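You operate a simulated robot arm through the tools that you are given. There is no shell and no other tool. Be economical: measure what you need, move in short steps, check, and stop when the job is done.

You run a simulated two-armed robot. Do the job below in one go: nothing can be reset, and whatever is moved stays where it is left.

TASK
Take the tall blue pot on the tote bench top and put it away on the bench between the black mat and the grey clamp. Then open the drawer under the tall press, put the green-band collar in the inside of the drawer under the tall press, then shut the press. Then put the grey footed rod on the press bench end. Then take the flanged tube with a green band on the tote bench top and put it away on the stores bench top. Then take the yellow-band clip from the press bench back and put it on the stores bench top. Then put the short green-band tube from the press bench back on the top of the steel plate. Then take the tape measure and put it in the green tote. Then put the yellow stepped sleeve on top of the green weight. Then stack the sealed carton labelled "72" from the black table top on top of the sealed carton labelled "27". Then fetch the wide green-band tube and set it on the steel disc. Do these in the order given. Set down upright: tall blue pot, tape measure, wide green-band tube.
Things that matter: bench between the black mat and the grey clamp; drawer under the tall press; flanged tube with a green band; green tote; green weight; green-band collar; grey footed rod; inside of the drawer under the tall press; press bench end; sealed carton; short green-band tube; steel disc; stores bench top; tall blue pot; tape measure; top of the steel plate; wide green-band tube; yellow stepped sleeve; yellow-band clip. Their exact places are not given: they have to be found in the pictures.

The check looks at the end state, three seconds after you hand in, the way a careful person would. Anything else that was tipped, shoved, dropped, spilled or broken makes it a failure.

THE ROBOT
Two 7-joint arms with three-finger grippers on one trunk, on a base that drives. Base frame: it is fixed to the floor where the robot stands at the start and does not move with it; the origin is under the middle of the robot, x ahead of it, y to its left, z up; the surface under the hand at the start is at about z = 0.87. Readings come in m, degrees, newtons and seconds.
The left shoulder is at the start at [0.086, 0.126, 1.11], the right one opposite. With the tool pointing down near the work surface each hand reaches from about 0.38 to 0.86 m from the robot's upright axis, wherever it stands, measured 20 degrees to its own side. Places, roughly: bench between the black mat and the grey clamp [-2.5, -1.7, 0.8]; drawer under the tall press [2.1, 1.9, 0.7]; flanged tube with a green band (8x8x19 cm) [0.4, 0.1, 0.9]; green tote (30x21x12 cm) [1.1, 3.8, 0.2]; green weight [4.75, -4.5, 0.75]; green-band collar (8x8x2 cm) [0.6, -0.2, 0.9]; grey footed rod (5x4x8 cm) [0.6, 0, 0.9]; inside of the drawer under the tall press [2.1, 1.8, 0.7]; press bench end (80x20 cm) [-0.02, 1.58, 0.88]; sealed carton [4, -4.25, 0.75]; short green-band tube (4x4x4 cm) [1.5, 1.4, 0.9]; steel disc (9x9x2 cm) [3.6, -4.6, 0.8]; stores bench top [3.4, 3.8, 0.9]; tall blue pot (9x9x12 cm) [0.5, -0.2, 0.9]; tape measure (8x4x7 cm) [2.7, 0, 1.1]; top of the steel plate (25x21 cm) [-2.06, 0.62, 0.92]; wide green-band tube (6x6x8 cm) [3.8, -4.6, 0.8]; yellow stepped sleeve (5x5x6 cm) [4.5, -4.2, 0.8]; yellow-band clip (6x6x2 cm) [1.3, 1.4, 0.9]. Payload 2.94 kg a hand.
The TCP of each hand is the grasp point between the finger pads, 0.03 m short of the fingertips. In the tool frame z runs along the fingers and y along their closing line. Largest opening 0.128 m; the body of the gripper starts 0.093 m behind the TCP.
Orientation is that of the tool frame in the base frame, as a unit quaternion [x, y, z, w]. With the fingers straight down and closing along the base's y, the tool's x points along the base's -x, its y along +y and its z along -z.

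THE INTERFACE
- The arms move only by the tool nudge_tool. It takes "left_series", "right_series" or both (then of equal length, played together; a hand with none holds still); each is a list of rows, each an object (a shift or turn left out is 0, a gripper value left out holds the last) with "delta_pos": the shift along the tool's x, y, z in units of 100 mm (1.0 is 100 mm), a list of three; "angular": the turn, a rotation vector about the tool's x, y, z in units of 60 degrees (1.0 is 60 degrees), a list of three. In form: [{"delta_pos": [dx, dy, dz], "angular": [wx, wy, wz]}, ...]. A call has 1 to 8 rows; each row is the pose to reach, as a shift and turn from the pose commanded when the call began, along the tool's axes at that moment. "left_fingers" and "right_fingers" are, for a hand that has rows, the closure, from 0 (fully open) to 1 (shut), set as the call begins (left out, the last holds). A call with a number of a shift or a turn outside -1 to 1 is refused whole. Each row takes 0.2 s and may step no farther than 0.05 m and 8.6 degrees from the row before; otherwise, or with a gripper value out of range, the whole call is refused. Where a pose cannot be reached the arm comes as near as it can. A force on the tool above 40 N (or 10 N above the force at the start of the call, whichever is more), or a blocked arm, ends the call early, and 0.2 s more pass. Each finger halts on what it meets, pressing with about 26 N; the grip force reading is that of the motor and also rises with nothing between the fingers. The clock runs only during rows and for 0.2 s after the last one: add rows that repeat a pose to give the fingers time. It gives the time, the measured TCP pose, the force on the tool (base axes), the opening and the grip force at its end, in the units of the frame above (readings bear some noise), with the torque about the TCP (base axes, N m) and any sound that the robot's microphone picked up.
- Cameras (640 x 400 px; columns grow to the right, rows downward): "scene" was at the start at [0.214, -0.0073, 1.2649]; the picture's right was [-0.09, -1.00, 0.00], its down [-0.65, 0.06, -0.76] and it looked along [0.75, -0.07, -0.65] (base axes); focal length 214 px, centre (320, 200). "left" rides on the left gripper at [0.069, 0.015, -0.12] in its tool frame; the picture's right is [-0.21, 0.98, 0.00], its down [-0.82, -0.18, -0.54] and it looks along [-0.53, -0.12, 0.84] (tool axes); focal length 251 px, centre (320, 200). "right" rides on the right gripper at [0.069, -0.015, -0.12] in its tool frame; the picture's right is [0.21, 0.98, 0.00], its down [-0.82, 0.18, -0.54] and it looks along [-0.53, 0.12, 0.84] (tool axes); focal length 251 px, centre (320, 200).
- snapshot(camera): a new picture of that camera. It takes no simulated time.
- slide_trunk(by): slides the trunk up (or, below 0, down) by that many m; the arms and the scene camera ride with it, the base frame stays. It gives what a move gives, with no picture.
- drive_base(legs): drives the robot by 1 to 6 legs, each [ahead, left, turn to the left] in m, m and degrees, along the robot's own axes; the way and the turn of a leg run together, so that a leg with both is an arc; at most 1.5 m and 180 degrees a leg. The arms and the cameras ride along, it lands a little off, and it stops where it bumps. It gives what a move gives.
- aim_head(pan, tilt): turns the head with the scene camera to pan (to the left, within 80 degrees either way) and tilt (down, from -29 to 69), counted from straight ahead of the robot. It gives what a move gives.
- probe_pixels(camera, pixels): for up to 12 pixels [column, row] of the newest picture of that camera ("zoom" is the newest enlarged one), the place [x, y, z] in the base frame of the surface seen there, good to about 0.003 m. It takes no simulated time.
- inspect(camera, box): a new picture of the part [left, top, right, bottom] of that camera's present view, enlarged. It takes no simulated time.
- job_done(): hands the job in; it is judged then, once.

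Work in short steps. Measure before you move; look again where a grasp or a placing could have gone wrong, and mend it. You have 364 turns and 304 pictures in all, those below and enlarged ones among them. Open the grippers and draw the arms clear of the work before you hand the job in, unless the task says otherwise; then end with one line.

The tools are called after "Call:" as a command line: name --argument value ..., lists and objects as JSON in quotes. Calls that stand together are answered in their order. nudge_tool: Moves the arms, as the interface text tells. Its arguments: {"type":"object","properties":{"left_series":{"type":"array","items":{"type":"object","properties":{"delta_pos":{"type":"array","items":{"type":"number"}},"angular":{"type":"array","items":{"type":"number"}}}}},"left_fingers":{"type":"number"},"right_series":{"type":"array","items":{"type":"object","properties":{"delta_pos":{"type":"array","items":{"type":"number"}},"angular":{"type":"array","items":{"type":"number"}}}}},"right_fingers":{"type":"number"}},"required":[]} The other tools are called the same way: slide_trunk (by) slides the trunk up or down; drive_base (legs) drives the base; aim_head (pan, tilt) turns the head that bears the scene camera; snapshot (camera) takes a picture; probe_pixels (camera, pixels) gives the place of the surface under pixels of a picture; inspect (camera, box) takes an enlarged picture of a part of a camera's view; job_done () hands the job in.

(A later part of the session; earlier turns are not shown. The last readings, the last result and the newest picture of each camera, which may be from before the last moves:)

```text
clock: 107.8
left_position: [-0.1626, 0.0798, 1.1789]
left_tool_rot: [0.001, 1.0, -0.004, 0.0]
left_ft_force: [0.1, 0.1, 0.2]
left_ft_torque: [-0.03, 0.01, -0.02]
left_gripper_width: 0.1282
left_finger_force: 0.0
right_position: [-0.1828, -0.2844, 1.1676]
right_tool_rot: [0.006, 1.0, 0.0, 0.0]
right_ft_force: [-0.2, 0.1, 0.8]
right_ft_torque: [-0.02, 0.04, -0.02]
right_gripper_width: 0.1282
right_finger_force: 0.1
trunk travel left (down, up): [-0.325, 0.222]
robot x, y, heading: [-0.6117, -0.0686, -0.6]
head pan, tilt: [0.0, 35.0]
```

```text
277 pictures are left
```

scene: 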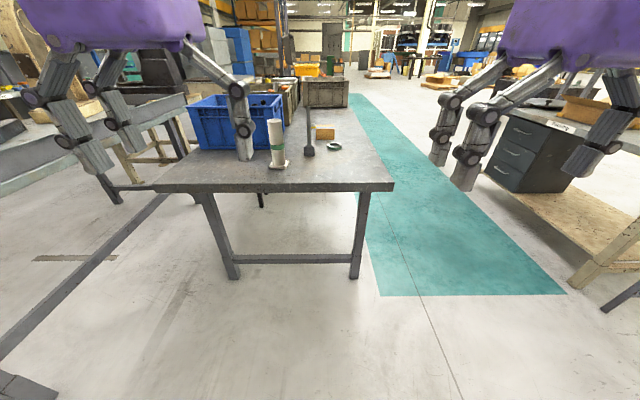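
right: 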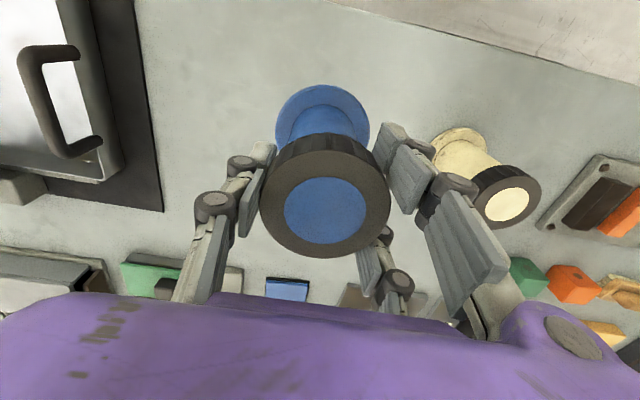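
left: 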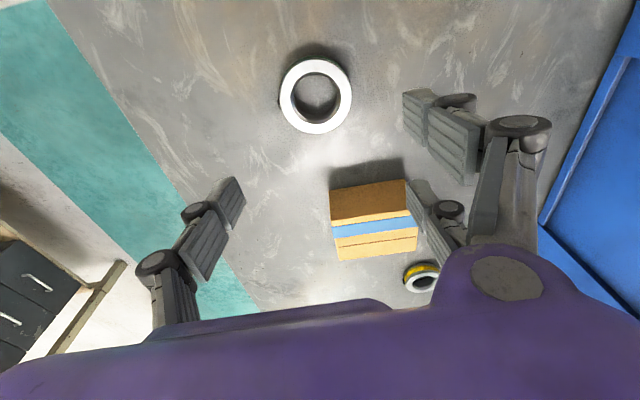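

Driving forward to the tote bench.

Call:
drive_base --legs '[[0.6, 0, 0.6]]'

Call:
snapshot --camera "right"

```text
clock: 111.2
left_position: [0.4311, 0.0802, 1.1792]
left_tool_rot: [-0.004, 1.0, -0.002, 0.0]
left_ft_force: [0.0, -0.4, 0.6]
left_ft_torque: [0.0, 0.0, -0.01]
left_gripper_width: 0.128
left_finger_force: 0.1
right_position: [0.4171, -0.2822, 1.1679]
right_tool_rot: [0.0, 1.0, 0.0, 0.0]
right_ft_force: [-0.1, -0.6, 0.6]
right_ft_torque: [-0.01, -0.01, 0.0]
right_gripper_width: 0.1282
right_finger_force: 0.1
trunk travel left (down, up): [-0.325, 0.222]
robot x, y, heading: [-0.0143, -0.0787, 0.1]
head pan, tilt: [0.0, 35.0]
```

```text
276 pictures are left
```

right: 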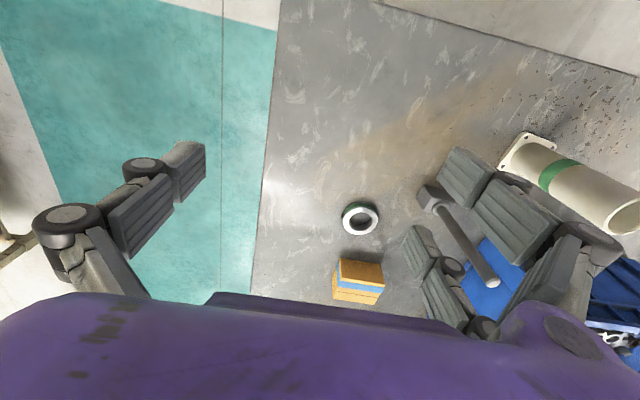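

Moving the right hand over the collar in stages with fingers at about 0.1 m opening.

Call:
nudge_tool --right_series '[{"delta_pos": [-0.4, 0.2, 0]}, {"delta_pos": [-0.8, 0.4, 0]}, {"delta_pos": [-1, 0.7, 0.1]}, {"delta_pos": [-1, 0.8, 0.5]}]' --right_fingers 0.2

Call:
nudge_tool --right_series '[{"delta_pos": [-0.4, 0.2, 0]}, {"delta_pos": [-0.8, 0.4, 0]}, {"delta_pos": [-1, 0.46, 0.35]}, {"delta_pos": [-1.0, 0.46, 0.8]}, {"delta_pos": [-1, 0.46, 1]}, {"delta_pos": [-1, 0.46, 1]}]'

Call:
snapshot --camera "right"

```text
clock: 112.2
left_position: [0.4312, 0.0795, 1.1789]
left_tool_rot: [-0.004, 1.0, -0.002, 0.0]
left_ft_force: [0.0, -0.7, -0.1]
left_ft_torque: [-0.02, -0.03, 0.03]
left_gripper_width: 0.1278
left_finger_force: 0.0
right_position: [0.515, -0.2035, 1.1179]
right_tool_rot: [0.0, 1.0, 0.001, 0.0]
right_ft_force: [-0.2, 0.9, -0.5]
right_ft_torque: [0.02, -0.04, 0.03]
right_gripper_width: 0.1024
right_finger_force: 0.0
trunk travel left (down, up): [-0.325, 0.222]
robot x, y, heading: [-0.0139, -0.0749, -0.1]
head pan, tilt: [0.0, 35.0]
```

```text
clock: 113.6
left_position: [0.4309, 0.0789, 1.1794]
left_tool_rot: [-0.004, 1.0, -0.003, 0.001]
left_ft_force: [-0.9, -0.2, -0.3]
left_ft_torque: [-0.03, -0.07, -0.02]
left_gripper_width: 0.1279
left_finger_force: 0.0
right_position: [0.5533, -0.1988, 0.9943]
right_tool_rot: [0.0, 1.0, 0.0, 0.002]
right_ft_force: [-0.2, 0.1, 0.2]
right_ft_torque: [0.01, 0.01, 0.0]
right_gripper_width: 0.1023
right_finger_force: 0.1
right hand out of reach, approached as far as the arm can: row 1, 2, 3, 4, 5, 6
trunk travel left (down, up): [-0.325, 0.222]
robot x, y, heading: [-0.0138, -0.0785, 0.3]
head pan, tilt: [0.0, 35.0]
```

```text
275 pictures are left
```

right: 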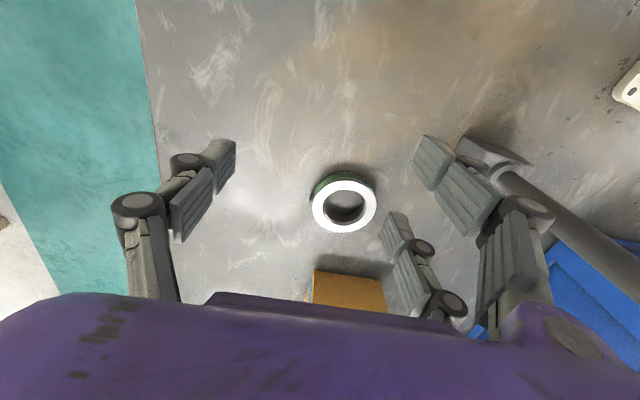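

The collar is too far toward the middle for the right arm. I shift the hand right, then move the base left 0.14 so the collar lies on the right arm's side.

Call:
nudge_tool --right_series '[{"delta_pos": [0, -0.4, -0.2]}, {"delta_pos": [0, -0.8, -0.2]}, {"delta_pos": [0, -1, -0.2]}]'

Call:
drive_base --legs '[[0.02, 0.14, 0]]'

Call:
snapshot --camera "right"

```text
clock: 114.4
left_position: [0.4315, 0.0785, 1.1809]
left_tool_rot: [-0.005, 1.0, -0.002, 0.0]
left_ft_force: [1.1, -0.1, -0.4]
left_ft_torque: [0.01, 0.0, -0.02]
left_gripper_width: 0.1279
left_finger_force: 0.1
right_position: [0.5533, -0.2975, 1.0104]
right_tool_rot: [0.0, 1.0, 0.0, 0.0]
right_ft_force: [0.7, -1.0, 0.0]
right_ft_torque: [0.01, -0.01, 0.02]
right_gripper_width: 0.1023
right_finger_force: 0.1
trunk travel left (down, up): [-0.325, 0.222]
robot x, y, heading: [-0.0116, -0.074, -0.2]
head pan, tilt: [0.0, 35.0]
```

```text
clock: 116.3
left_position: [0.4502, 0.2176, 1.18]
left_tool_rot: [-0.006, 1.0, -0.003, 0.0]
left_ft_force: [0.2, 0.4, 0.0]
left_ft_torque: [-0.02, 0.01, -0.01]
left_gripper_width: 0.1281
left_finger_force: 0.0
right_position: [0.5732, -0.1582, 1.0098]
right_tool_rot: [-0.003, 1.0, 0.001, 0.0]
right_ft_force: [-0.6, 0.2, -0.5]
right_ft_torque: [-0.02, 0.01, 0.0]
right_gripper_width: 0.1024
right_finger_force: 0.0
trunk travel left (down, up): [-0.325, 0.222]
robot x, y, heading: [0.0103, 0.0685, 0.1]
head pan, tilt: [0.0, 35.0]
```

```text
274 pictures are left
```

right: 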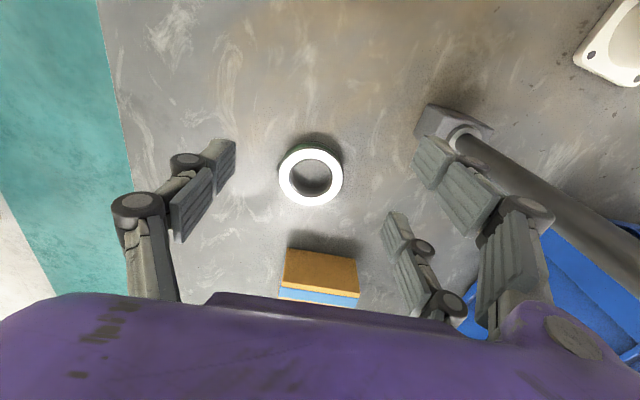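

Now shifting 5 cm forward and down to the collar.

Call:
nudge_tool --right_series '[{"delta_pos": [-0.3, 0, 0]}, {"delta_pos": [-0.53, 0, 0.2]}, {"delta_pos": [-0.53, 0, 0.6]}, {"delta_pos": [-0.53, 0, 0.8]}, {"delta_pos": [-0.53, 0, 0.8]}]'

Call:
snapshot --camera "right"

```text
clock: 117.5
left_position: [0.4504, 0.2206, 1.1794]
left_tool_rot: [-0.007, 1.0, -0.002, 0.0]
left_ft_force: [0.3, 0.7, 0.3]
left_ft_torque: [-0.01, 0.03, 0.0]
left_gripper_width: 0.1282
left_finger_force: 0.1
right_position: [0.6258, -0.158, 0.9323]
right_tool_rot: [-0.001, 1.0, 0.0, 0.001]
right_ft_force: [-0.1, -0.2, 0.0]
right_ft_torque: [0.01, -0.05, 0.01]
right_gripper_width: 0.1025
right_finger_force: 0.0
trunk travel left (down, up): [-0.325, 0.222]
robot x, y, heading: [0.0063, 0.0627, 0.2]
head pan, tilt: [0.0, 35.0]
```

```text
273 pictures are left
```

right: 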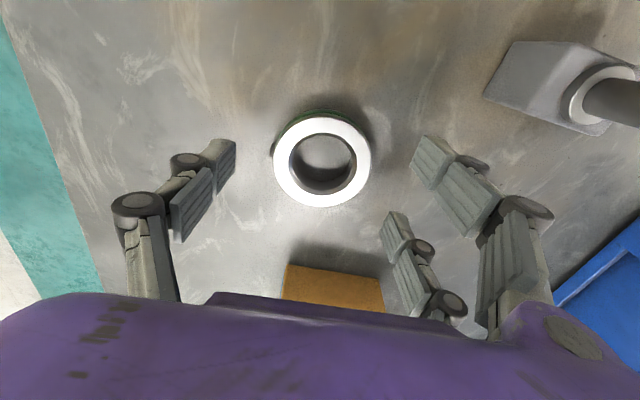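

Well aligned (ring at (322,162), expected (320,160)). Descend 3 cm and close.

Call:
nudge_tool --right_series '[{"delta_pos": [0, 0, 0.15]}, {"delta_pos": [0, 0, 0.28]}, {"delta_pos": [0, 0, 0.28]}]'

Call:
nudge_tool --right_series '[{"delta_pos": [0, 0, 0]}, {"delta_pos": [0, 0, 0]}, {"delta_pos": [0, 0, 0]}]' --right_fingers 1

Call:
nudge_tool --right_series '[{"delta_pos": [0, 0, -0.2]}, {"delta_pos": [0, 0, -0.6]}, {"delta_pos": [0, 0, -1]}]'

Call:
snapshot --camera "right"

```text
clock: 118.3
left_position: [0.4501, 0.2193, 1.1786]
left_tool_rot: [-0.006, 1.0, -0.002, 0.0]
left_ft_force: [-0.2, -1.0, -0.3]
left_ft_torque: [-0.02, -0.02, 0.02]
left_gripper_width: 0.128
left_finger_force: 0.1
right_position: [0.6249, -0.1571, 0.903]
right_tool_rot: [-0.001, 1.0, 0.0, 0.001]
right_ft_force: [-0.7, -0.3, -0.2]
right_ft_torque: [-0.02, 0.02, 0.02]
right_gripper_width: 0.102
right_finger_force: 0.1
trunk travel left (down, up): [-0.325, 0.222]
robot x, y, heading: [0.0038, 0.0674, 0.3]
head pan, tilt: [0.0, 35.0]
```

```text
clock: 119.1
left_position: [0.4512, 0.2195, 1.179]
left_tool_rot: [-0.006, 1.0, -0.002, 0.0]
left_ft_force: [-0.8, -0.2, -0.2]
left_ft_torque: [0.03, 0.02, -0.01]
left_gripper_width: 0.1281
left_finger_force: 0.0
right_position: [0.6262, -0.1568, 0.9047]
right_tool_rot: [-0.002, 1.0, 0.0, 0.0]
right_ft_force: [0.3, 1.2, 2.1]
right_ft_torque: [0.24, -0.08, -0.03]
right_gripper_width: 0.0667
right_finger_force: 26.1
trunk travel left (down, up): [-0.325, 0.222]
robot x, y, heading: [0.0083, 0.0645, 0.4]
head pan, tilt: [0.0, 35.0]
```

```text
clock: 119.9
left_position: [0.4486, 0.2203, 1.1789]
left_tool_rot: [-0.006, 1.0, -0.003, 0.001]
left_ft_force: [-0.1, 0.6, -0.4]
left_ft_torque: [0.0, -0.02, -0.01]
left_gripper_width: 0.1279
left_finger_force: 0.1
right_position: [0.6256, -0.1564, 1.0032]
right_tool_rot: [-0.002, 1.0, 0.001, 0.0]
right_ft_force: [-0.6, 0.2, -2.4]
right_ft_torque: [0.0, 0.02, 0.03]
right_gripper_width: 0.0666
right_finger_force: 26.2
trunk travel left (down, up): [-0.325, 0.222]
robot x, y, heading: [0.0083, 0.0632, 0.4]
head pan, tilt: [0.0, 35.0]
```

```text
272 pictures are left
```

right: 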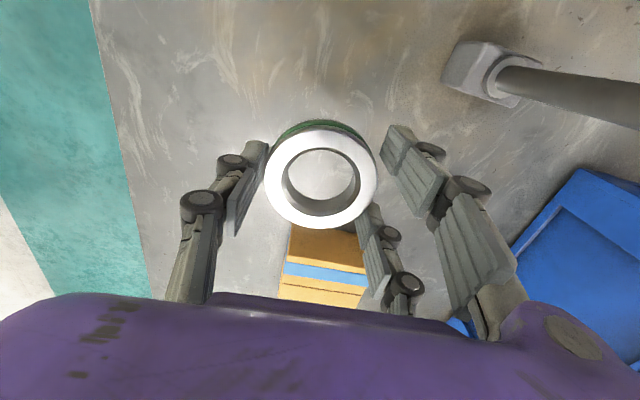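

Collar held. I lift/retract it, and look left toward the press area.

Call:
nudge_tool --right_series '[{"delta_pos": [0, -0.2, -0.4]}, {"delta_pos": [0.2, -0.5, -0.8]}, {"delta_pos": [0.6, -0.7, -1]}, {"delta_pos": [1, -0.7, -1]}]'

Call:
nudge_tool --right_series '[{"delta_pos": [0.4, 0, -0.3]}, {"delta_pos": [0.8, 0, -0.5]}, {"delta_pos": [1, 0, -0.5]}]'

Call:
aim_head --pan 50 --tilt 20

Call:
snapshot --camera "scene"

```text
refused: row 2 steps farther than a row can; nothing moved
```

```text
clock: 120.7
left_position: [0.4498, 0.219, 1.1783]
left_tool_rot: [-0.006, 1.0, -0.001, 0.0]
left_ft_force: [-0.2, -0.4, -0.3]
left_ft_torque: [0.01, 0.0, 0.03]
left_gripper_width: 0.1278
left_finger_force: 0.1
right_position: [0.5245, -0.156, 1.0516]
right_tool_rot: [-0.002, 1.0, 0.0, 0.0]
right_ft_force: [0.5, -0.7, -3.0]
right_ft_torque: [0.02, 0.02, 0.0]
right_gripper_width: 0.0668
right_finger_force: 25.9
trunk travel left (down, up): [-0.325, 0.222]
robot x, y, heading: [0.0088, 0.0664, 0.2]
head pan, tilt: [0.0, 35.0]
```

```text
clock: 121.9
left_position: [0.4504, 0.2194, 1.1784]
left_tool_rot: [-0.006, 1.0, -0.003, 0.0]
left_ft_force: [0.4, -0.3, 0.3]
left_ft_torque: [0.04, 0.02, -0.01]
left_gripper_width: 0.1281
left_finger_force: 0.0
right_position: [0.5266, -0.1589, 1.0503]
right_tool_rot: [-0.002, 1.0, -0.001, -0.001]
right_ft_force: [1.0, 0.9, -3.9]
right_ft_torque: [-0.03, 0.01, -0.01]
right_gripper_width: 0.0668
right_finger_force: 26.0
trunk travel left (down, up): [-0.325, 0.222]
robot x, y, heading: [0.0079, 0.0629, 0.4]
head pan, tilt: [50.0, 20.0]
```

```text
271 pictures are left
```

scene: 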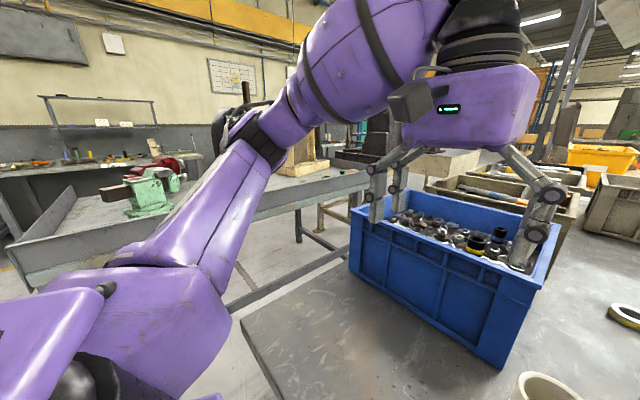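

The arm blocks the view; I back away from the bench and turn left toward the press bench.

Call:
drive_base --legs '[[-0.6, 0, 0], [0, 0, 60]]'

Call:
aim_head --pan 0 --tilt 15

Call:
snapshot --camera "scene"

```text
clock: 128.0
left_position: [-0.519, 0.5244, 1.1791]
left_tool_rot: [-0.515, 0.857, -0.002, 0.002]
left_ft_force: [0.7, 0.3, 0.4]
left_ft_torque: [0.04, 0.02, -0.03]
left_gripper_width: 0.128
left_finger_force: 0.2
right_position: [-0.1528, 0.4077, 1.0507]
right_tool_rot: [-0.511, 0.86, 0.001, 0.0]
right_ft_force: [0.4, -0.2, -3.0]
right_ft_torque: [-0.03, 0.03, 0.02]
right_gripper_width: 0.0667
right_finger_force: 26.3
trunk travel left (down, up): [-0.325, 0.222]
robot x, y, heading: [-0.5952, 0.0589, 61.4]
head pan, tilt: [50.0, 20.0]
```

```text
clock: 129.1
left_position: [-0.52, 0.5227, 1.1799]
left_tool_rot: [-0.515, 0.857, -0.001, 0.001]
left_ft_force: [-0.9, 0.1, 0.3]
left_ft_torque: [0.02, 0.02, -0.03]
left_gripper_width: 0.128
left_finger_force: 0.0
right_position: [-0.1526, 0.4074, 1.0507]
right_tool_rot: [-0.511, 0.859, 0.0, 0.0]
right_ft_force: [0.1, 0.3, -3.4]
right_ft_torque: [-0.03, 0.01, 0.01]
right_gripper_width: 0.067
right_finger_force: 26.3
trunk travel left (down, up): [-0.325, 0.222]
robot x, y, heading: [-0.5976, 0.062, 61.5]
head pan, tilt: [0.0, 15.0]
```

```text
270 pictures are left
```

scene: 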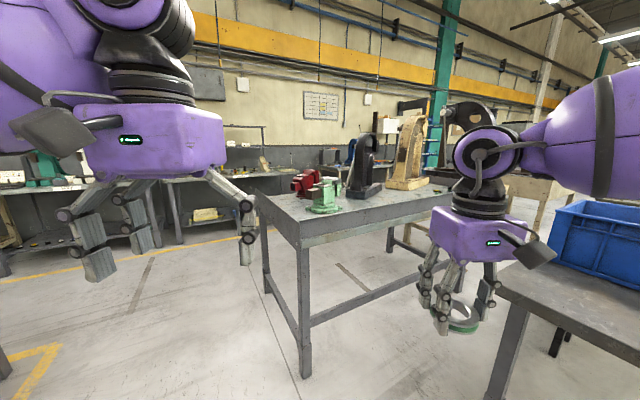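

The press bench is ahead. I enlarge it and probe.

Call:
inspect --camera "scene" --box '[240, 90, 480, 240]'

Call:
probe_pixels --camera "scene" --pixels '[[302, 235], [255, 195], [325, 195], [305, 180], [365, 180], [405, 175], [432, 190], [390, 215], [460, 110], [300, 370]]'

```text
2.67 times, centred on (360, 165) of scene
```

zoom: 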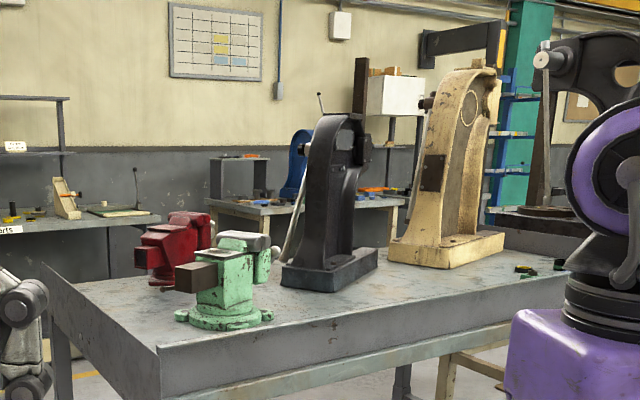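

```text
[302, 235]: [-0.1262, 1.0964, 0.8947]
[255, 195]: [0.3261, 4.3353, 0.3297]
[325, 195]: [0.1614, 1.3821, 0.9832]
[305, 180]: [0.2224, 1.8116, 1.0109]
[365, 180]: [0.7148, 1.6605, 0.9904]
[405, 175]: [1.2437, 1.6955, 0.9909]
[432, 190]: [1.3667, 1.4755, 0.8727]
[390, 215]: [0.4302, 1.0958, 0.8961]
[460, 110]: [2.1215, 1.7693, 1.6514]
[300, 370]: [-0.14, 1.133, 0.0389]
```

The drawer probably faces the far (north) side. I'll go round the bench's left end: face +y, shift left and drive up, then look right.

Call:
drive_base --legs '[[0, 0, 28.5], [0, 0.25, 0], [1.4, 0, 0], [1.35, 0, 0], [0, 0, -75]]'

Call:
snapshot --camera "scene"

```text
clock: 149.5
left_position: [-0.416, 3.0659, 1.1803]
left_tool_rot: [-0.139, 0.99, -0.002, 0.001]
left_ft_force: [0.2, 0.6, 0.0]
left_ft_torque: [-0.01, 0.01, 0.02]
left_gripper_width: 0.128
left_finger_force: 0.0
right_position: [-0.2434, 2.7218, 1.0507]
right_tool_rot: [-0.135, 0.991, 0.0, 0.0]
right_ft_force: [-0.5, 0.0, -3.2]
right_ft_torque: [0.01, -0.02, -0.01]
right_gripper_width: 0.0668
right_finger_force: 25.9
trunk travel left (down, up): [-0.325, 0.222]
robot x, y, heading: [-0.8036, 2.8029, 15.4]
head pan, tilt: [0.0, 15.0]
```

```text
268 pictures are left
```

scene: 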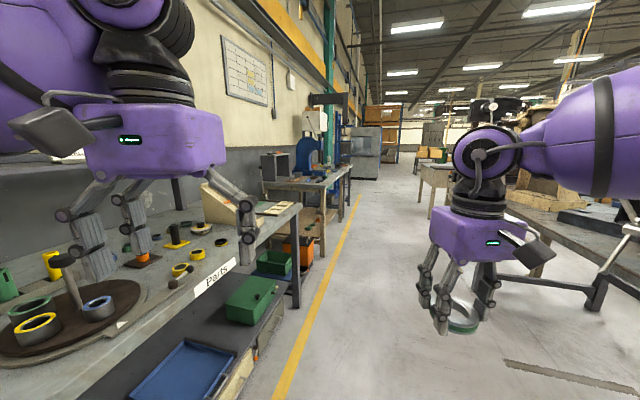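

The lane is clear. I probe its sides then move on toward x≈1.5.

Call:
probe_pixels --camera "scene" --pixels '[[300, 330], [298, 210], [350, 170], [590, 310], [515, 235], [425, 165], [275, 265], [322, 255], [245, 300], [400, 220], [437, 215]]'

Call:
inspect --camera "scene" --box '[380, 100, 640, 260]'

```text
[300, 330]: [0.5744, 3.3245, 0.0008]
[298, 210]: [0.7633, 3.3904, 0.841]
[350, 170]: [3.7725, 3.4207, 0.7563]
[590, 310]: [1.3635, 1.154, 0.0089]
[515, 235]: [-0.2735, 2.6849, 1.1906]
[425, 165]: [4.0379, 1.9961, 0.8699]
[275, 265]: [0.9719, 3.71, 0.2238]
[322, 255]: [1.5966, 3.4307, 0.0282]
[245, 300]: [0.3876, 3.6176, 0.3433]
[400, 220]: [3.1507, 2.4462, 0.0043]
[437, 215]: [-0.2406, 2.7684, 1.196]
```

```text
2.46 times, centred on (510, 180) of scene
```

zoom: 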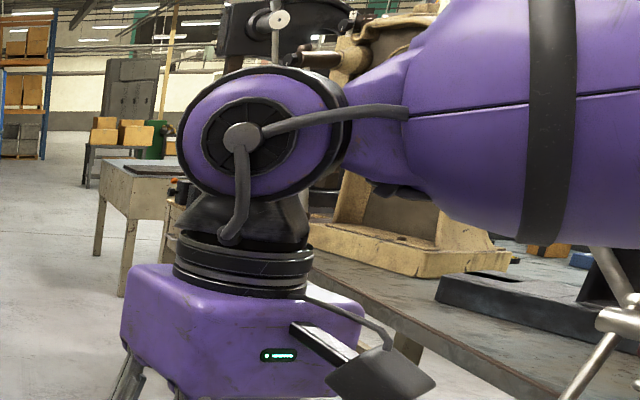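

Driving along the lane to x≈2, then turning to face the tall press.

Call:
drive_base --legs '[[0, 0, -16], [1.45, 0, 0], [1.35, 0, 0], [0, 0, -89]]'

Call:
aim_head --pan 0 --tilt 30

Call:
snapshot --camera "scene"

```text
clock: 167.8
left_position: [2.1635, 2.2594, 1.1785]
left_tool_rot: [0.706, 0.708, -0.002, -0.002]
left_ft_force: [-0.1, 0.4, -0.3]
left_ft_torque: [0.02, 0.0, -0.02]
left_gripper_width: 0.1278
left_finger_force: 0.1
right_position: [1.7846, 2.1896, 1.0513]
right_tool_rot: [0.71, 0.705, 0.0, 0.0]
right_ft_force: [0.1, -0.1, -3.3]
right_ft_torque: [0.06, 0.02, 0.0]
right_gripper_width: 0.0672
right_finger_force: 25.9
trunk travel left (down, up): [-0.325, 0.222]
robot x, y, heading: [2.0112, 2.7067, -90.5]
head pan, tilt: [0.0, 15.0]
```

```text
clock: 168.6
left_position: [2.1638, 2.2606, 1.1795]
left_tool_rot: [0.707, 0.708, -0.002, -0.002]
left_ft_force: [0.0, 0.8, 0.3]
left_ft_torque: [0.0, 0.02, 0.0]
left_gripper_width: 0.1281
left_finger_force: 0.0
right_position: [1.7855, 2.1898, 1.0518]
right_tool_rot: [0.71, 0.705, 0.0, -0.001]
right_ft_force: [0.1, 0.2, -3.2]
right_ft_torque: [-0.01, 0.04, 0.03]
right_gripper_width: 0.0667
right_finger_force: 26.0
trunk travel left (down, up): [-0.325, 0.222]
robot x, y, heading: [2.0136, 2.7029, -90.6]
head pan, tilt: [0.0, 30.0]
```

```text
266 pictures are left
```

scene: 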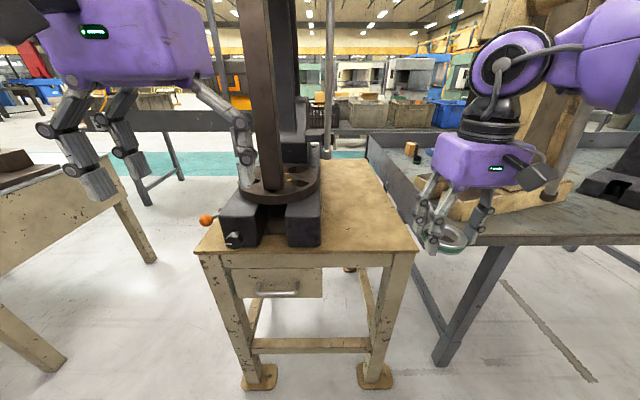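

The drawer faces me, handle at (280,290). Measuring it.

Call:
inspect --camera "scene" --box '[190, 230, 430, 390]'

Call:
probe_pixels --camera "scene" --pixels '[[260, 290], [280, 288], [297, 287], [280, 294], [240, 285], [315, 285], [280, 272], [280, 300], [290, 257], [205, 255], [412, 255], [340, 260]]'

```text
2.50 times, centred on (310, 310) of scene
```

zoom: 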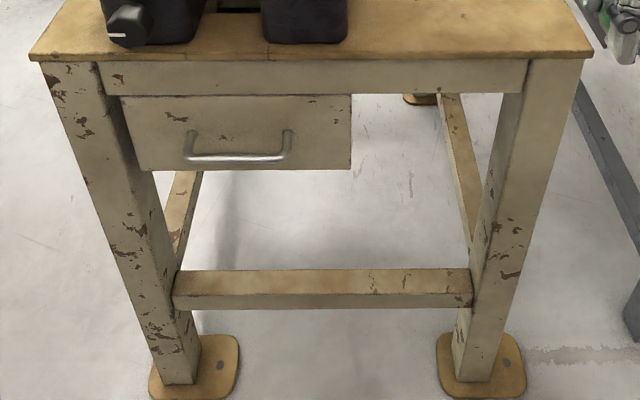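

```text
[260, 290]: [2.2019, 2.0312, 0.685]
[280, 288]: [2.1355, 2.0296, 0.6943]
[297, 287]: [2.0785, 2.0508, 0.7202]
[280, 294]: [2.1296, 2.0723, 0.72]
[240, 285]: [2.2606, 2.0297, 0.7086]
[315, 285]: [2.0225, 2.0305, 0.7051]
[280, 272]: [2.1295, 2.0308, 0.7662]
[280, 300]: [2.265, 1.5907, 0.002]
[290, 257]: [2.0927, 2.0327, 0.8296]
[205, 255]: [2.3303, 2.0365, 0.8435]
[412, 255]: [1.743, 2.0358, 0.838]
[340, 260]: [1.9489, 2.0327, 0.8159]
```

Handle bar is at about (2.13, 2.07, 0.715), face at y=2.031. I'll grip it with the left hand horizontally, fingers above and below. First back off slightly and lower the left hand.

Call:
drive_base --legs '[[-0.12, 0, 0]]'

Call:
nudge_tool --left_series '[{"delta_pos": [0, 0, 0.4]}, {"delta_pos": [0, 0, 0.8]}, {"delta_pos": [-0.4, 0, 1]}, {"delta_pos": [-0.8, 0, 1]}]'

Call:
nudge_tool --left_series '[{"angular": [0, -0.14, 0], "delta_pos": [0, 0, 0.2]}, {"angular": [0, -0.28, 0], "delta_pos": [0, 0, 0.4]}, {"angular": [0, -0.42, 0], "delta_pos": [0, 0, 0.6]}, {"angular": [0, -0.56, 0], "delta_pos": [0, 0, 0.8]}, {"angular": [0, -0.7, 0], "delta_pos": [0, 0, 1]}, {"angular": [0, -0.84, 0], "delta_pos": [0, 0, 1]}, {"angular": [0, -0.98, 0], "delta_pos": [0, 0, 1]}]'

Call:
snapshot --camera "scene"

```text
clock: 169.8
left_position: [2.1652, 2.3779, 1.1797]
left_tool_rot: [0.706, 0.708, -0.001, -0.002]
left_ft_force: [0.4, 0.7, -0.5]
left_ft_torque: [0.0, 0.02, -0.02]
left_gripper_width: 0.1275
left_finger_force: 0.0
right_position: [1.7874, 2.3069, 1.0508]
right_tool_rot: [0.709, 0.705, 0.0, 0.0]
right_ft_force: [0.3, -0.3, -4.2]
right_ft_torque: [0.02, -0.01, -0.01]
right_gripper_width: 0.0668
right_finger_force: 26.0
trunk travel left (down, up): [-0.325, 0.222]
robot x, y, heading: [2.0145, 2.8233, -90.4]
head pan, tilt: [0.0, 30.0]
```

```text
clock: 170.8
left_position: [2.1654, 2.2972, 1.0765]
left_tool_rot: [0.706, 0.708, -0.001, -0.002]
left_ft_force: [0.9, -0.8, 0.0]
left_ft_torque: [0.05, 0.0, 0.01]
left_gripper_width: 0.1277
left_finger_force: 0.1
right_position: [1.7871, 2.3072, 1.0504]
right_tool_rot: [0.709, 0.705, 0.001, 0.0]
right_ft_force: [-0.1, -0.4, -3.4]
right_ft_torque: [0.01, -0.02, -0.02]
right_gripper_width: 0.0667
right_finger_force: 25.8
trunk travel left (down, up): [-0.325, 0.222]
robot x, y, heading: [2.0161, 2.8234, -90.5]
head pan, tilt: [0.0, 30.0]
```

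```text
clock: 172.4
left_position: [2.1515, 2.241, 0.9707]
left_tool_rot: [0.614, 0.618, -0.345, 0.349]
left_ft_force: [-0.6, -0.1, 0.0]
left_ft_torque: [0.06, 0.0, 0.06]
left_gripper_width: 0.1276
left_finger_force: 0.0
left hand out of reach, approached as far as the arm can: row 5, 6, 7
right_position: [1.7847, 2.3073, 1.0513]
right_tool_rot: [0.71, 0.704, 0.0, 0.001]
right_ft_force: [-1.7, -0.8, -4.1]
right_ft_torque: [0.01, -0.07, 0.0]
right_gripper_width: 0.067
right_finger_force: 26.4
trunk travel left (down, up): [-0.325, 0.222]
robot x, y, heading: [2.0164, 2.822, -90.3]
head pan, tilt: [0.0, 30.0]
```

```text
264 pictures are left
```

scene: 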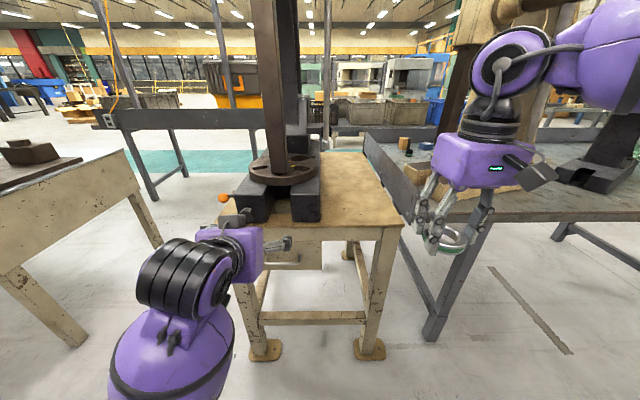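

Pitch of ~60° reached. Lowering the trunk 0.2 m gives the arm better posture, then I roll the hand about its axis.

Call:
slide_trunk --by -0.2

Call:
nudge_tool --left_series '[{"angular": [0, 0, 0.14]}, {"angular": [0, 0, 0.28]}, {"angular": [0, 0, 0.42]}, {"angular": [0, 0, 0.56]}, {"angular": [0, 0, 0.7]}, {"angular": [0, 0, 0.84]}, {"angular": [0, 0, 0.98]}]'

Call:
snapshot --camera "scene"

Call:
snapshot --camera "left"

```text
clock: 174.6
left_position: [2.1515, 2.2234, 0.6798]
left_tool_rot: [0.643, 0.646, -0.292, 0.291]
left_ft_force: [0.9, -0.2, 0.3]
left_ft_torque: [-0.02, -0.01, 0.01]
left_gripper_width: 0.128
left_finger_force: 0.0
right_position: [1.788, 2.3089, 0.8517]
right_tool_rot: [0.71, 0.705, 0.0, 0.0]
right_ft_force: [-0.2, -0.1, -3.6]
right_ft_torque: [-0.01, 0.02, -0.04]
right_gripper_width: 0.0669
right_finger_force: 26.1
trunk travel left (down, up): [-0.125, 0.422]
robot x, y, heading: [2.014, 2.8221, -90.4]
head pan, tilt: [0.0, 30.0]
```

```text
clock: 176.2
left_position: [2.1519, 2.223, 0.6789]
left_tool_rot: [0.878, 0.245, -0.111, 0.396]
left_ft_force: [-0.1, 0.4, -1.1]
left_ft_torque: [-0.04, 0.01, -0.01]
left_gripper_width: 0.1282
left_finger_force: 0.0
right_position: [1.787, 2.3056, 0.8509]
right_tool_rot: [0.709, 0.705, -0.001, -0.001]
right_ft_force: [-0.3, 0.2, -4.2]
right_ft_torque: [0.02, 0.0, 0.0]
right_gripper_width: 0.0667
right_finger_force: 26.3
trunk travel left (down, up): [-0.125, 0.422]
robot x, y, heading: [2.0131, 2.8233, -90.5]
head pan, tilt: [0.0, 30.0]
```

```text
263 pictures are left
```

scene: 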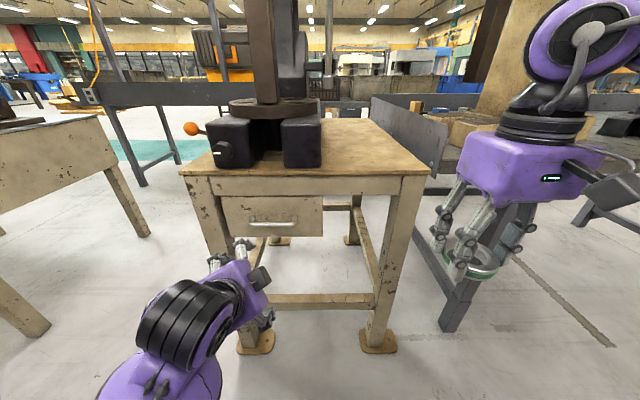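

```text
262 pictures are left
```

left: 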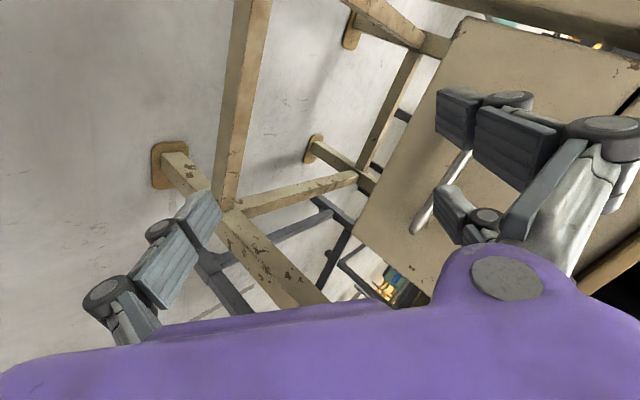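

Roll works. Finishing the roll, then pitching up toward horizontal.

Call:
nudge_tool --left_series '[{"angular": [0, 0, 0.14]}, {"angular": [0, 0, 0.28]}, {"angular": [0, 0, 0.42]}, {"angular": [0, 0, 0.52]}]'

Call:
nudge_tool --left_series '[{"angular": [-0.14, 0, 0]}, {"angular": [-0.28, 0, 0]}, {"angular": [-0.42, 0, 0]}, {"angular": [-0.5, 0, 0]}]' --left_fingers 0.4

Call:
snapshot --camera "left"

Call:
snapshot --camera "scene"

```text
clock: 177.2
left_position: [2.1519, 2.2224, 0.6783]
left_tool_rot: [0.911, 0.002, 0.0, 0.413]
left_ft_force: [0.0, 0.0, -0.4]
left_ft_torque: [-0.02, -0.02, -0.01]
left_gripper_width: 0.1281
left_finger_force: 0.1
right_position: [1.7881, 2.3071, 0.851]
right_tool_rot: [0.709, 0.705, 0.0, 0.001]
right_ft_force: [-1.3, -0.5, -3.0]
right_ft_torque: [0.03, 0.0, 0.04]
right_gripper_width: 0.0666
right_finger_force: 25.7
trunk travel left (down, up): [-0.125, 0.422]
robot x, y, heading: [2.0158, 2.8205, -90.2]
head pan, tilt: [0.0, 30.0]
```

```text
clock: 178.2
left_position: [2.1371, 2.1914, 0.7557]
left_tool_rot: [0.719, -0.012, -0.008, 0.695]
left_ft_force: [0.1, 0.0, -0.6]
left_ft_torque: [-0.01, 0.02, 0.0]
left_gripper_width: 0.0769
left_finger_force: 0.1
left hand out of reach, approached as far as the arm can: row 1, 2
right_position: [1.7872, 2.307, 0.8504]
right_tool_rot: [0.709, 0.705, 0.0, -0.001]
right_ft_force: [-0.1, 0.2, -3.9]
right_ft_torque: [0.06, 0.01, 0.0]
right_gripper_width: 0.0667
right_finger_force: 25.7
trunk travel left (down, up): [-0.125, 0.422]
robot x, y, heading: [2.0204, 2.822, -90.5]
head pan, tilt: [0.0, 30.0]
stopped in row 4 (left hand): the arm was blocked; the commanded pose is now the measured one
```

```text
261 pictures are left
```

left: 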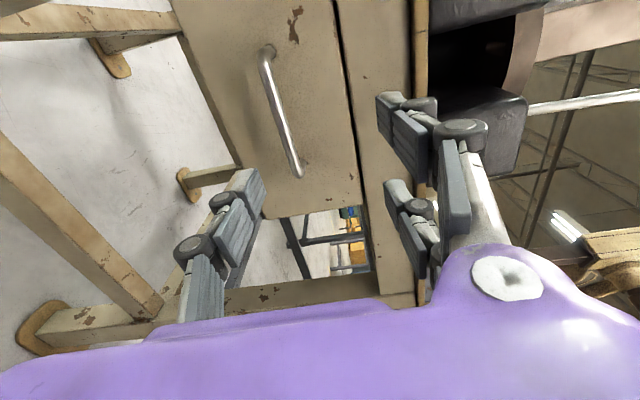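

```text
260 pictures are left
```

scene: 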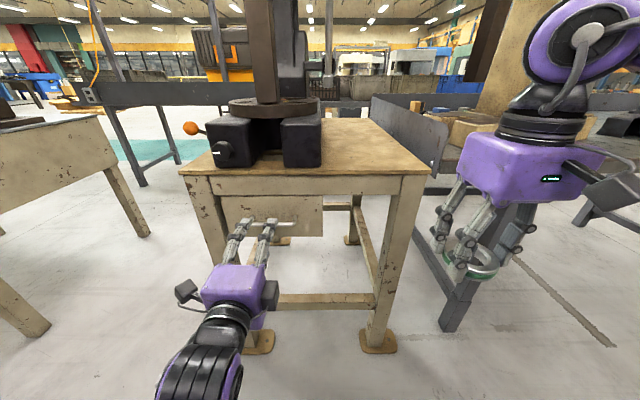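

The hand is now horizontal with vertical closing. Probing the handle in the left view.

Call:
probe_pixels --camera "left" --pixels '[[271, 75], [280, 110], [290, 145], [298, 172], [264, 60], [330, 120], [220, 110], [255, 130]]'

Call:
probe_pixels --camera "scene" --pixels '[[290, 224], [282, 225], [285, 205], [300, 222]]'

```text
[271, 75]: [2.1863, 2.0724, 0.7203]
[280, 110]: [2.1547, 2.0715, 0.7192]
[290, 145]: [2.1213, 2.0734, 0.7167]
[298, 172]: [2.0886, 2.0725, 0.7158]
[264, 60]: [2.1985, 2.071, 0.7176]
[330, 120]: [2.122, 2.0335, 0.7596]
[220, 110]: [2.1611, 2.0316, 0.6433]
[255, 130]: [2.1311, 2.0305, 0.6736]
```

```text
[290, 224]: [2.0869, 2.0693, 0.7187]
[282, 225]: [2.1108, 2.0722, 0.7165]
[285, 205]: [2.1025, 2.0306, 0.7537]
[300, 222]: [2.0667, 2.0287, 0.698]
```

Bar centre (2.14, 2.07, 0.718). I drop 3.5 cm, then advance 11 cm.

Call:
nudge_tool --left_series '[{"delta_pos": [0, -0.34, 0]}, {"delta_pos": [0, -0.34, 0.4]}, {"delta_pos": [0, -0.34, 0.8]}, {"delta_pos": [0, -0.34, 0.95]}]'

Call:
snapshot --camera "left"

```text
clock: 179.2
left_position: [2.1338, 2.0991, 0.7174]
left_tool_rot: [0.721, -0.01, -0.01, 0.693]
left_ft_force: [0.2, 1.4, -0.4]
left_ft_torque: [-0.02, 0.02, -0.01]
left_gripper_width: 0.0767
left_finger_force: 0.0
right_position: [1.7865, 2.3069, 0.8509]
right_tool_rot: [0.709, 0.705, 0.0, 0.0]
right_ft_force: [-0.4, -0.3, -3.3]
right_ft_torque: [0.01, 0.04, -0.01]
right_gripper_width: 0.0665
right_finger_force: 26.1
trunk travel left (down, up): [-0.125, 0.422]
robot x, y, heading: [2.017, 2.8274, -90.3]
head pan, tilt: [0.0, 30.0]
```

```text
259 pictures are left
```

left: 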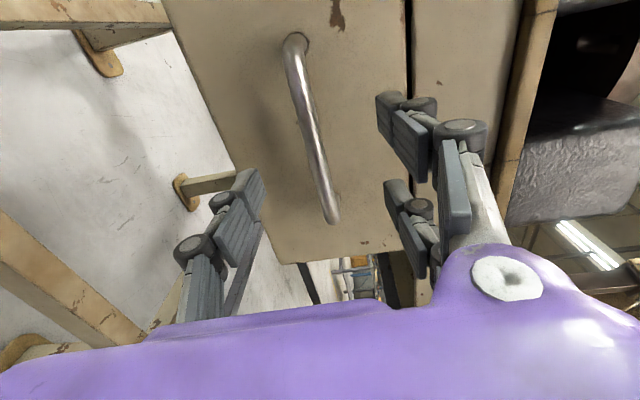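

Another 2 cm forward, then close on the bar.

Call:
nudge_tool --left_series '[{"delta_pos": [0, 0, 0.2]}, {"delta_pos": [0, 0, 0.2]}]'

Call:
nudge_tool --left_series '[{"delta_pos": [0, 0, 0]}, {"delta_pos": [0, 0, 0]}, {"delta_pos": [0, 0, 0]}, {"delta_pos": [0, 0, 0]}]' --left_fingers 1

```text
clock: 179.8
left_position: [2.132, 2.0787, 0.7164]
left_tool_rot: [0.72, -0.01, -0.01, 0.694]
left_ft_force: [-0.7, -0.8, -0.8]
left_ft_torque: [0.0, -0.01, 0.02]
left_gripper_width: 0.0768
left_finger_force: 0.0
right_position: [1.7875, 2.3072, 0.8511]
right_tool_rot: [0.71, 0.704, 0.0, 0.0]
right_ft_force: [-0.1, 0.2, -3.9]
right_ft_torque: [0.03, 0.01, 0.0]
right_gripper_width: 0.0667
right_finger_force: 25.6
trunk travel left (down, up): [-0.125, 0.422]
robot x, y, heading: [2.017, 2.8234, -90.3]
head pan, tilt: [0.0, 30.0]
```

```text
clock: 180.8
left_position: [2.1332, 2.0788, 0.716]
left_tool_rot: [0.721, -0.01, -0.011, 0.693]
left_ft_force: [0.3, 0.6, -2.7]
left_ft_torque: [0.06, 0.0, 0.02]
left_gripper_width: 0.0109
left_finger_force: 38.1
right_position: [1.786, 2.3074, 0.851]
right_tool_rot: [0.709, 0.705, -0.001, 0.0]
right_ft_force: [0.1, 0.5, -2.8]
right_ft_torque: [0.03, -0.03, 0.01]
right_gripper_width: 0.067
right_finger_force: 25.8
trunk travel left (down, up): [-0.125, 0.422]
robot x, y, heading: [2.0168, 2.8244, -90.5]
head pan, tilt: [0.0, 30.0]
```

Bar gripped (11 mm). Pulling by driving the base back 0.2 m.

Call:
drive_base --legs '[[-0.2, 0, 0]]'

Call:
snapshot --camera "scene"

```text
clock: 182.4
left_position: [2.1335, 2.2768, 0.7159]
left_tool_rot: [0.72, -0.011, -0.011, 0.693]
left_ft_force: [-17.1, -2.2, -7.2]
left_ft_torque: [0.05, -0.04, -0.79]
left_gripper_width: 0.011
left_finger_force: 38.4
right_position: [1.7885, 2.5056, 0.8496]
right_tool_rot: [0.709, 0.705, 0.0, -0.001]
right_ft_force: [-0.9, -0.2, -2.7]
right_ft_torque: [0.0, -0.01, 0.0]
right_gripper_width: 0.0667
right_finger_force: 26.0
trunk travel left (down, up): [-0.125, 0.422]
robot x, y, heading: [2.0158, 3.0224, -90.4]
head pan, tilt: [0.0, 30.0]
```

```text
258 pictures are left
```

scene: 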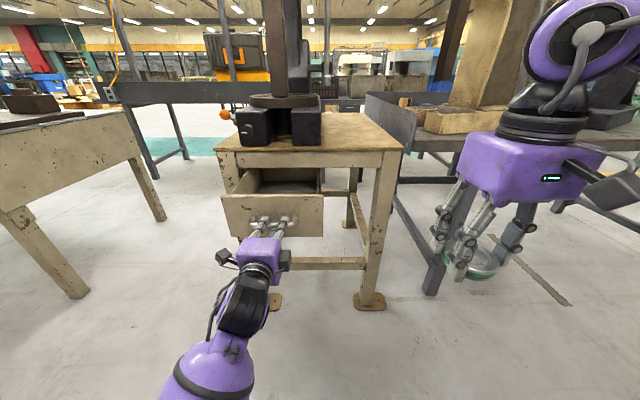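

Drawer is open ~20 cm. I release and withdraw the left hand, and check the neighbouring table on the left.

Call:
nudge_tool --left_series '[{"delta_pos": [0, 0, 0]}, {"delta_pos": [0, 0, 0]}, {"delta_pos": [0, 0, -0.4]}, {"delta_pos": [0, 0, -0.8]}, {"delta_pos": [0, 0, -1]}]' --left_fingers 0.5

Call:
probe_pixels --camera "scene" --pixels '[[125, 118], [5, 210], [78, 295], [160, 215], [235, 215], [320, 215], [285, 188], [325, 245], [425, 290], [370, 150]]'

```text
clock: 183.6
left_position: [2.1363, 2.3802, 0.7197]
left_tool_rot: [0.72, -0.01, -0.012, 0.694]
left_ft_force: [0.3, -0.2, -0.1]
left_ft_torque: [0.0, 0.0, 0.03]
left_gripper_width: 0.064
left_finger_force: 0.0
right_position: [1.7887, 2.5055, 0.8507]
right_tool_rot: [0.71, 0.704, 0.0, 0.0]
right_ft_force: [0.6, 0.3, -3.3]
right_ft_torque: [0.0, -0.02, 0.01]
right_gripper_width: 0.0666
right_finger_force: 25.9
trunk travel left (down, up): [-0.125, 0.422]
robot x, y, heading: [2.0157, 3.024, -90.6]
head pan, tilt: [0.0, 30.0]
```

```text
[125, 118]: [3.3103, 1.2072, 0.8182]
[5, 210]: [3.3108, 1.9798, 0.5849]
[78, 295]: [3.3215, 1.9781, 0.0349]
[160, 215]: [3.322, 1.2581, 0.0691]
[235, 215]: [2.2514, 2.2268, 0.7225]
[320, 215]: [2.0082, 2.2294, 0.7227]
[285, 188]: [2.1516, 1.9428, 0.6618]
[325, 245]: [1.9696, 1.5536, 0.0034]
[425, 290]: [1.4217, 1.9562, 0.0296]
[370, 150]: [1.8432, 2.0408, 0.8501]
```

Room is ample on the left. Shift base left 0.33 then ahead 0.2 so the right hand is in front of the drawer.

Call:
drive_base --legs '[[0, 0.34, 0], [0.18, 0, 0]]'

Call:
nudge_tool --right_series '[{"delta_pos": [0, 0, -0.4]}, {"delta_pos": [-0.4, 0, -0.5]}, {"delta_pos": [-0.8, 0, -0.5]}, {"delta_pos": [-1, 0, -0.5]}]'

Call:
snapshot --camera "right"

Call:
snapshot --camera "scene"

```text
clock: 188.3
left_position: [2.4808, 2.2006, 0.7197]
left_tool_rot: [0.721, -0.007, -0.01, 0.693]
left_ft_force: [-0.2, 0.5, 0.3]
left_ft_torque: [-0.04, 0.01, 0.0]
left_gripper_width: 0.064
left_finger_force: 0.1
right_position: [2.1336, 2.3237, 0.8498]
right_tool_rot: [0.705, 0.709, 0.0, 0.0]
right_ft_force: [0.2, -0.6, -3.7]
right_ft_torque: [0.03, 0.04, -0.03]
right_gripper_width: 0.0663
right_finger_force: 26.7
trunk travel left (down, up): [-0.125, 0.422]
robot x, y, heading: [2.3586, 2.8445, -89.7]
head pan, tilt: [0.0, 30.0]
```

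```text
clock: 189.3
left_position: [2.4815, 2.2004, 0.72]
left_tool_rot: [0.72, -0.007, -0.009, 0.693]
left_ft_force: [0.4, -0.1, 0.1]
left_ft_torque: [-0.04, 0.02, 0.0]
left_gripper_width: 0.0638
left_finger_force: 0.0
right_position: [2.1338, 2.2244, 0.9021]
right_tool_rot: [0.706, 0.708, 0.0, 0.0]
right_ft_force: [-0.7, 1.0, -3.3]
right_ft_torque: [-0.01, 0.03, -0.08]
right_gripper_width: 0.0665
right_finger_force: 25.8
trunk travel left (down, up): [-0.125, 0.422]
robot x, y, heading: [2.3545, 2.8429, -89.9]
head pan, tilt: [0.0, 30.0]
```

```text
257 pictures are left
```

right: 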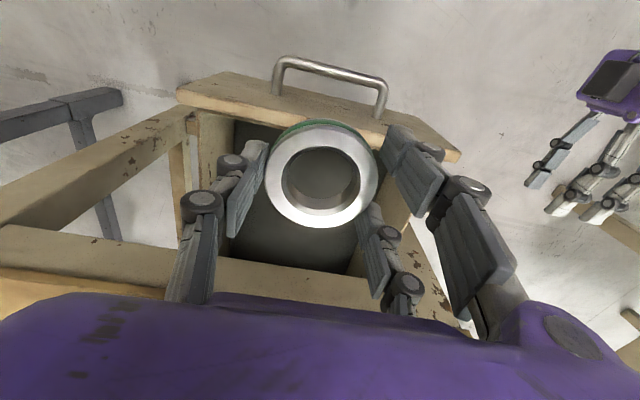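

```text
256 pictures are left
```

scene: 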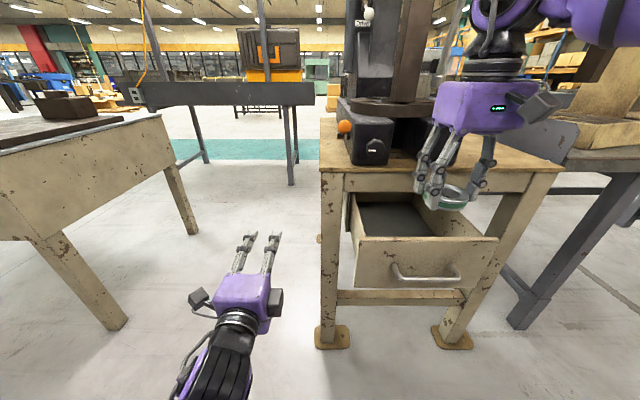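

Moving 9 cm further over the drawer and lowering the collar into it.

Call:
nudge_tool --right_series '[{"delta_pos": [-0.4, 0, 0]}, {"delta_pos": [-0.85, 0, 0]}, {"delta_pos": [-0.85, 0, 0.4]}, {"delta_pos": [-0.85, 0, 0.8]}, {"delta_pos": [-0.85, 0, 1]}]'

Call:
snapshot --camera "scene"

Call:
snapshot --camera "right"

```text
clock: 190.5
left_position: [2.4808, 2.1996, 0.7193]
left_tool_rot: [0.72, -0.007, -0.009, 0.694]
left_ft_force: [-0.8, -0.1, -0.1]
left_ft_torque: [0.03, 0.0, 0.01]
left_gripper_width: 0.0638
left_finger_force: 0.0
right_position: [2.1321, 2.1381, 0.8007]
right_tool_rot: [0.706, 0.708, 0.0, 0.001]
right_ft_force: [-0.1, 0.0, -3.1]
right_ft_torque: [0.02, -0.01, -0.03]
right_gripper_width: 0.0666
right_finger_force: 26.0
trunk travel left (down, up): [-0.125, 0.422]
robot x, y, heading: [2.3549, 2.8456, -90.0]
head pan, tilt: [0.0, 30.0]
```

```text
255 pictures are left
```

scene: 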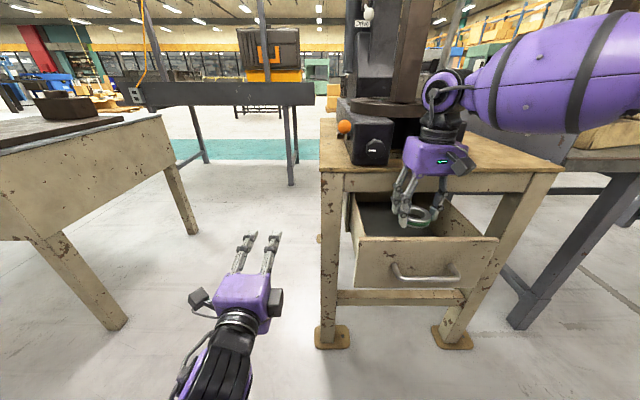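

```text
254 pictures are left
```

right: 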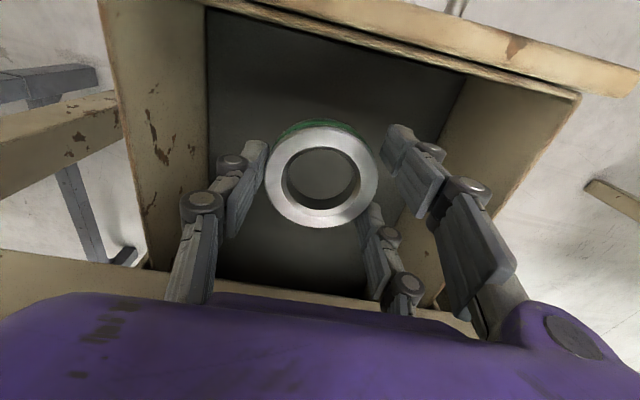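

Centred in the drawer. Lowering on.

Call:
nudge_tool --right_series '[{"delta_pos": [0, 0, 0.4]}, {"delta_pos": [0, 0, 0.8]}, {"delta_pos": [0, 0, 0.95]}]'

Call:
nudge_tool --right_series '[{"delta_pos": [0, 0, 0.04]}, {"delta_pos": [0, 0, 0.08]}, {"delta_pos": [0, 0, 0.11]}]'

```text
clock: 191.3
left_position: [2.4805, 2.1996, 0.7208]
left_tool_rot: [0.72, -0.006, -0.009, 0.694]
left_ft_force: [0.3, -0.6, 0.0]
left_ft_torque: [0.0, 0.0, -0.01]
left_gripper_width: 0.0639
left_finger_force: 0.0
right_position: [2.1347, 2.1393, 0.704]
right_tool_rot: [0.706, 0.708, 0.001, 0.001]
right_ft_force: [0.4, 0.7, -3.4]
right_ft_torque: [0.01, 0.04, 0.04]
right_gripper_width: 0.0666
right_finger_force: 25.8
trunk travel left (down, up): [-0.125, 0.422]
robot x, y, heading: [2.3565, 2.8422, -90.0]
head pan, tilt: [0.0, 30.0]
```

```text
clock: 192.1
left_position: [2.4807, 2.2005, 0.7194]
left_tool_rot: [0.72, -0.007, -0.009, 0.694]
left_ft_force: [-0.9, -0.1, 0.1]
left_ft_torque: [-0.01, -0.01, 0.02]
left_gripper_width: 0.0639
left_finger_force: 0.0
right_position: [2.1339, 2.139, 0.6934]
right_tool_rot: [0.706, 0.708, 0.0, 0.0]
right_ft_force: [-0.5, 0.5, -2.2]
right_ft_torque: [0.04, 0.0, 0.03]
right_gripper_width: 0.0669
right_finger_force: 26.1
trunk travel left (down, up): [-0.125, 0.422]
robot x, y, heading: [2.3549, 2.8422, -89.8]
head pan, tilt: [0.0, 30.0]
```

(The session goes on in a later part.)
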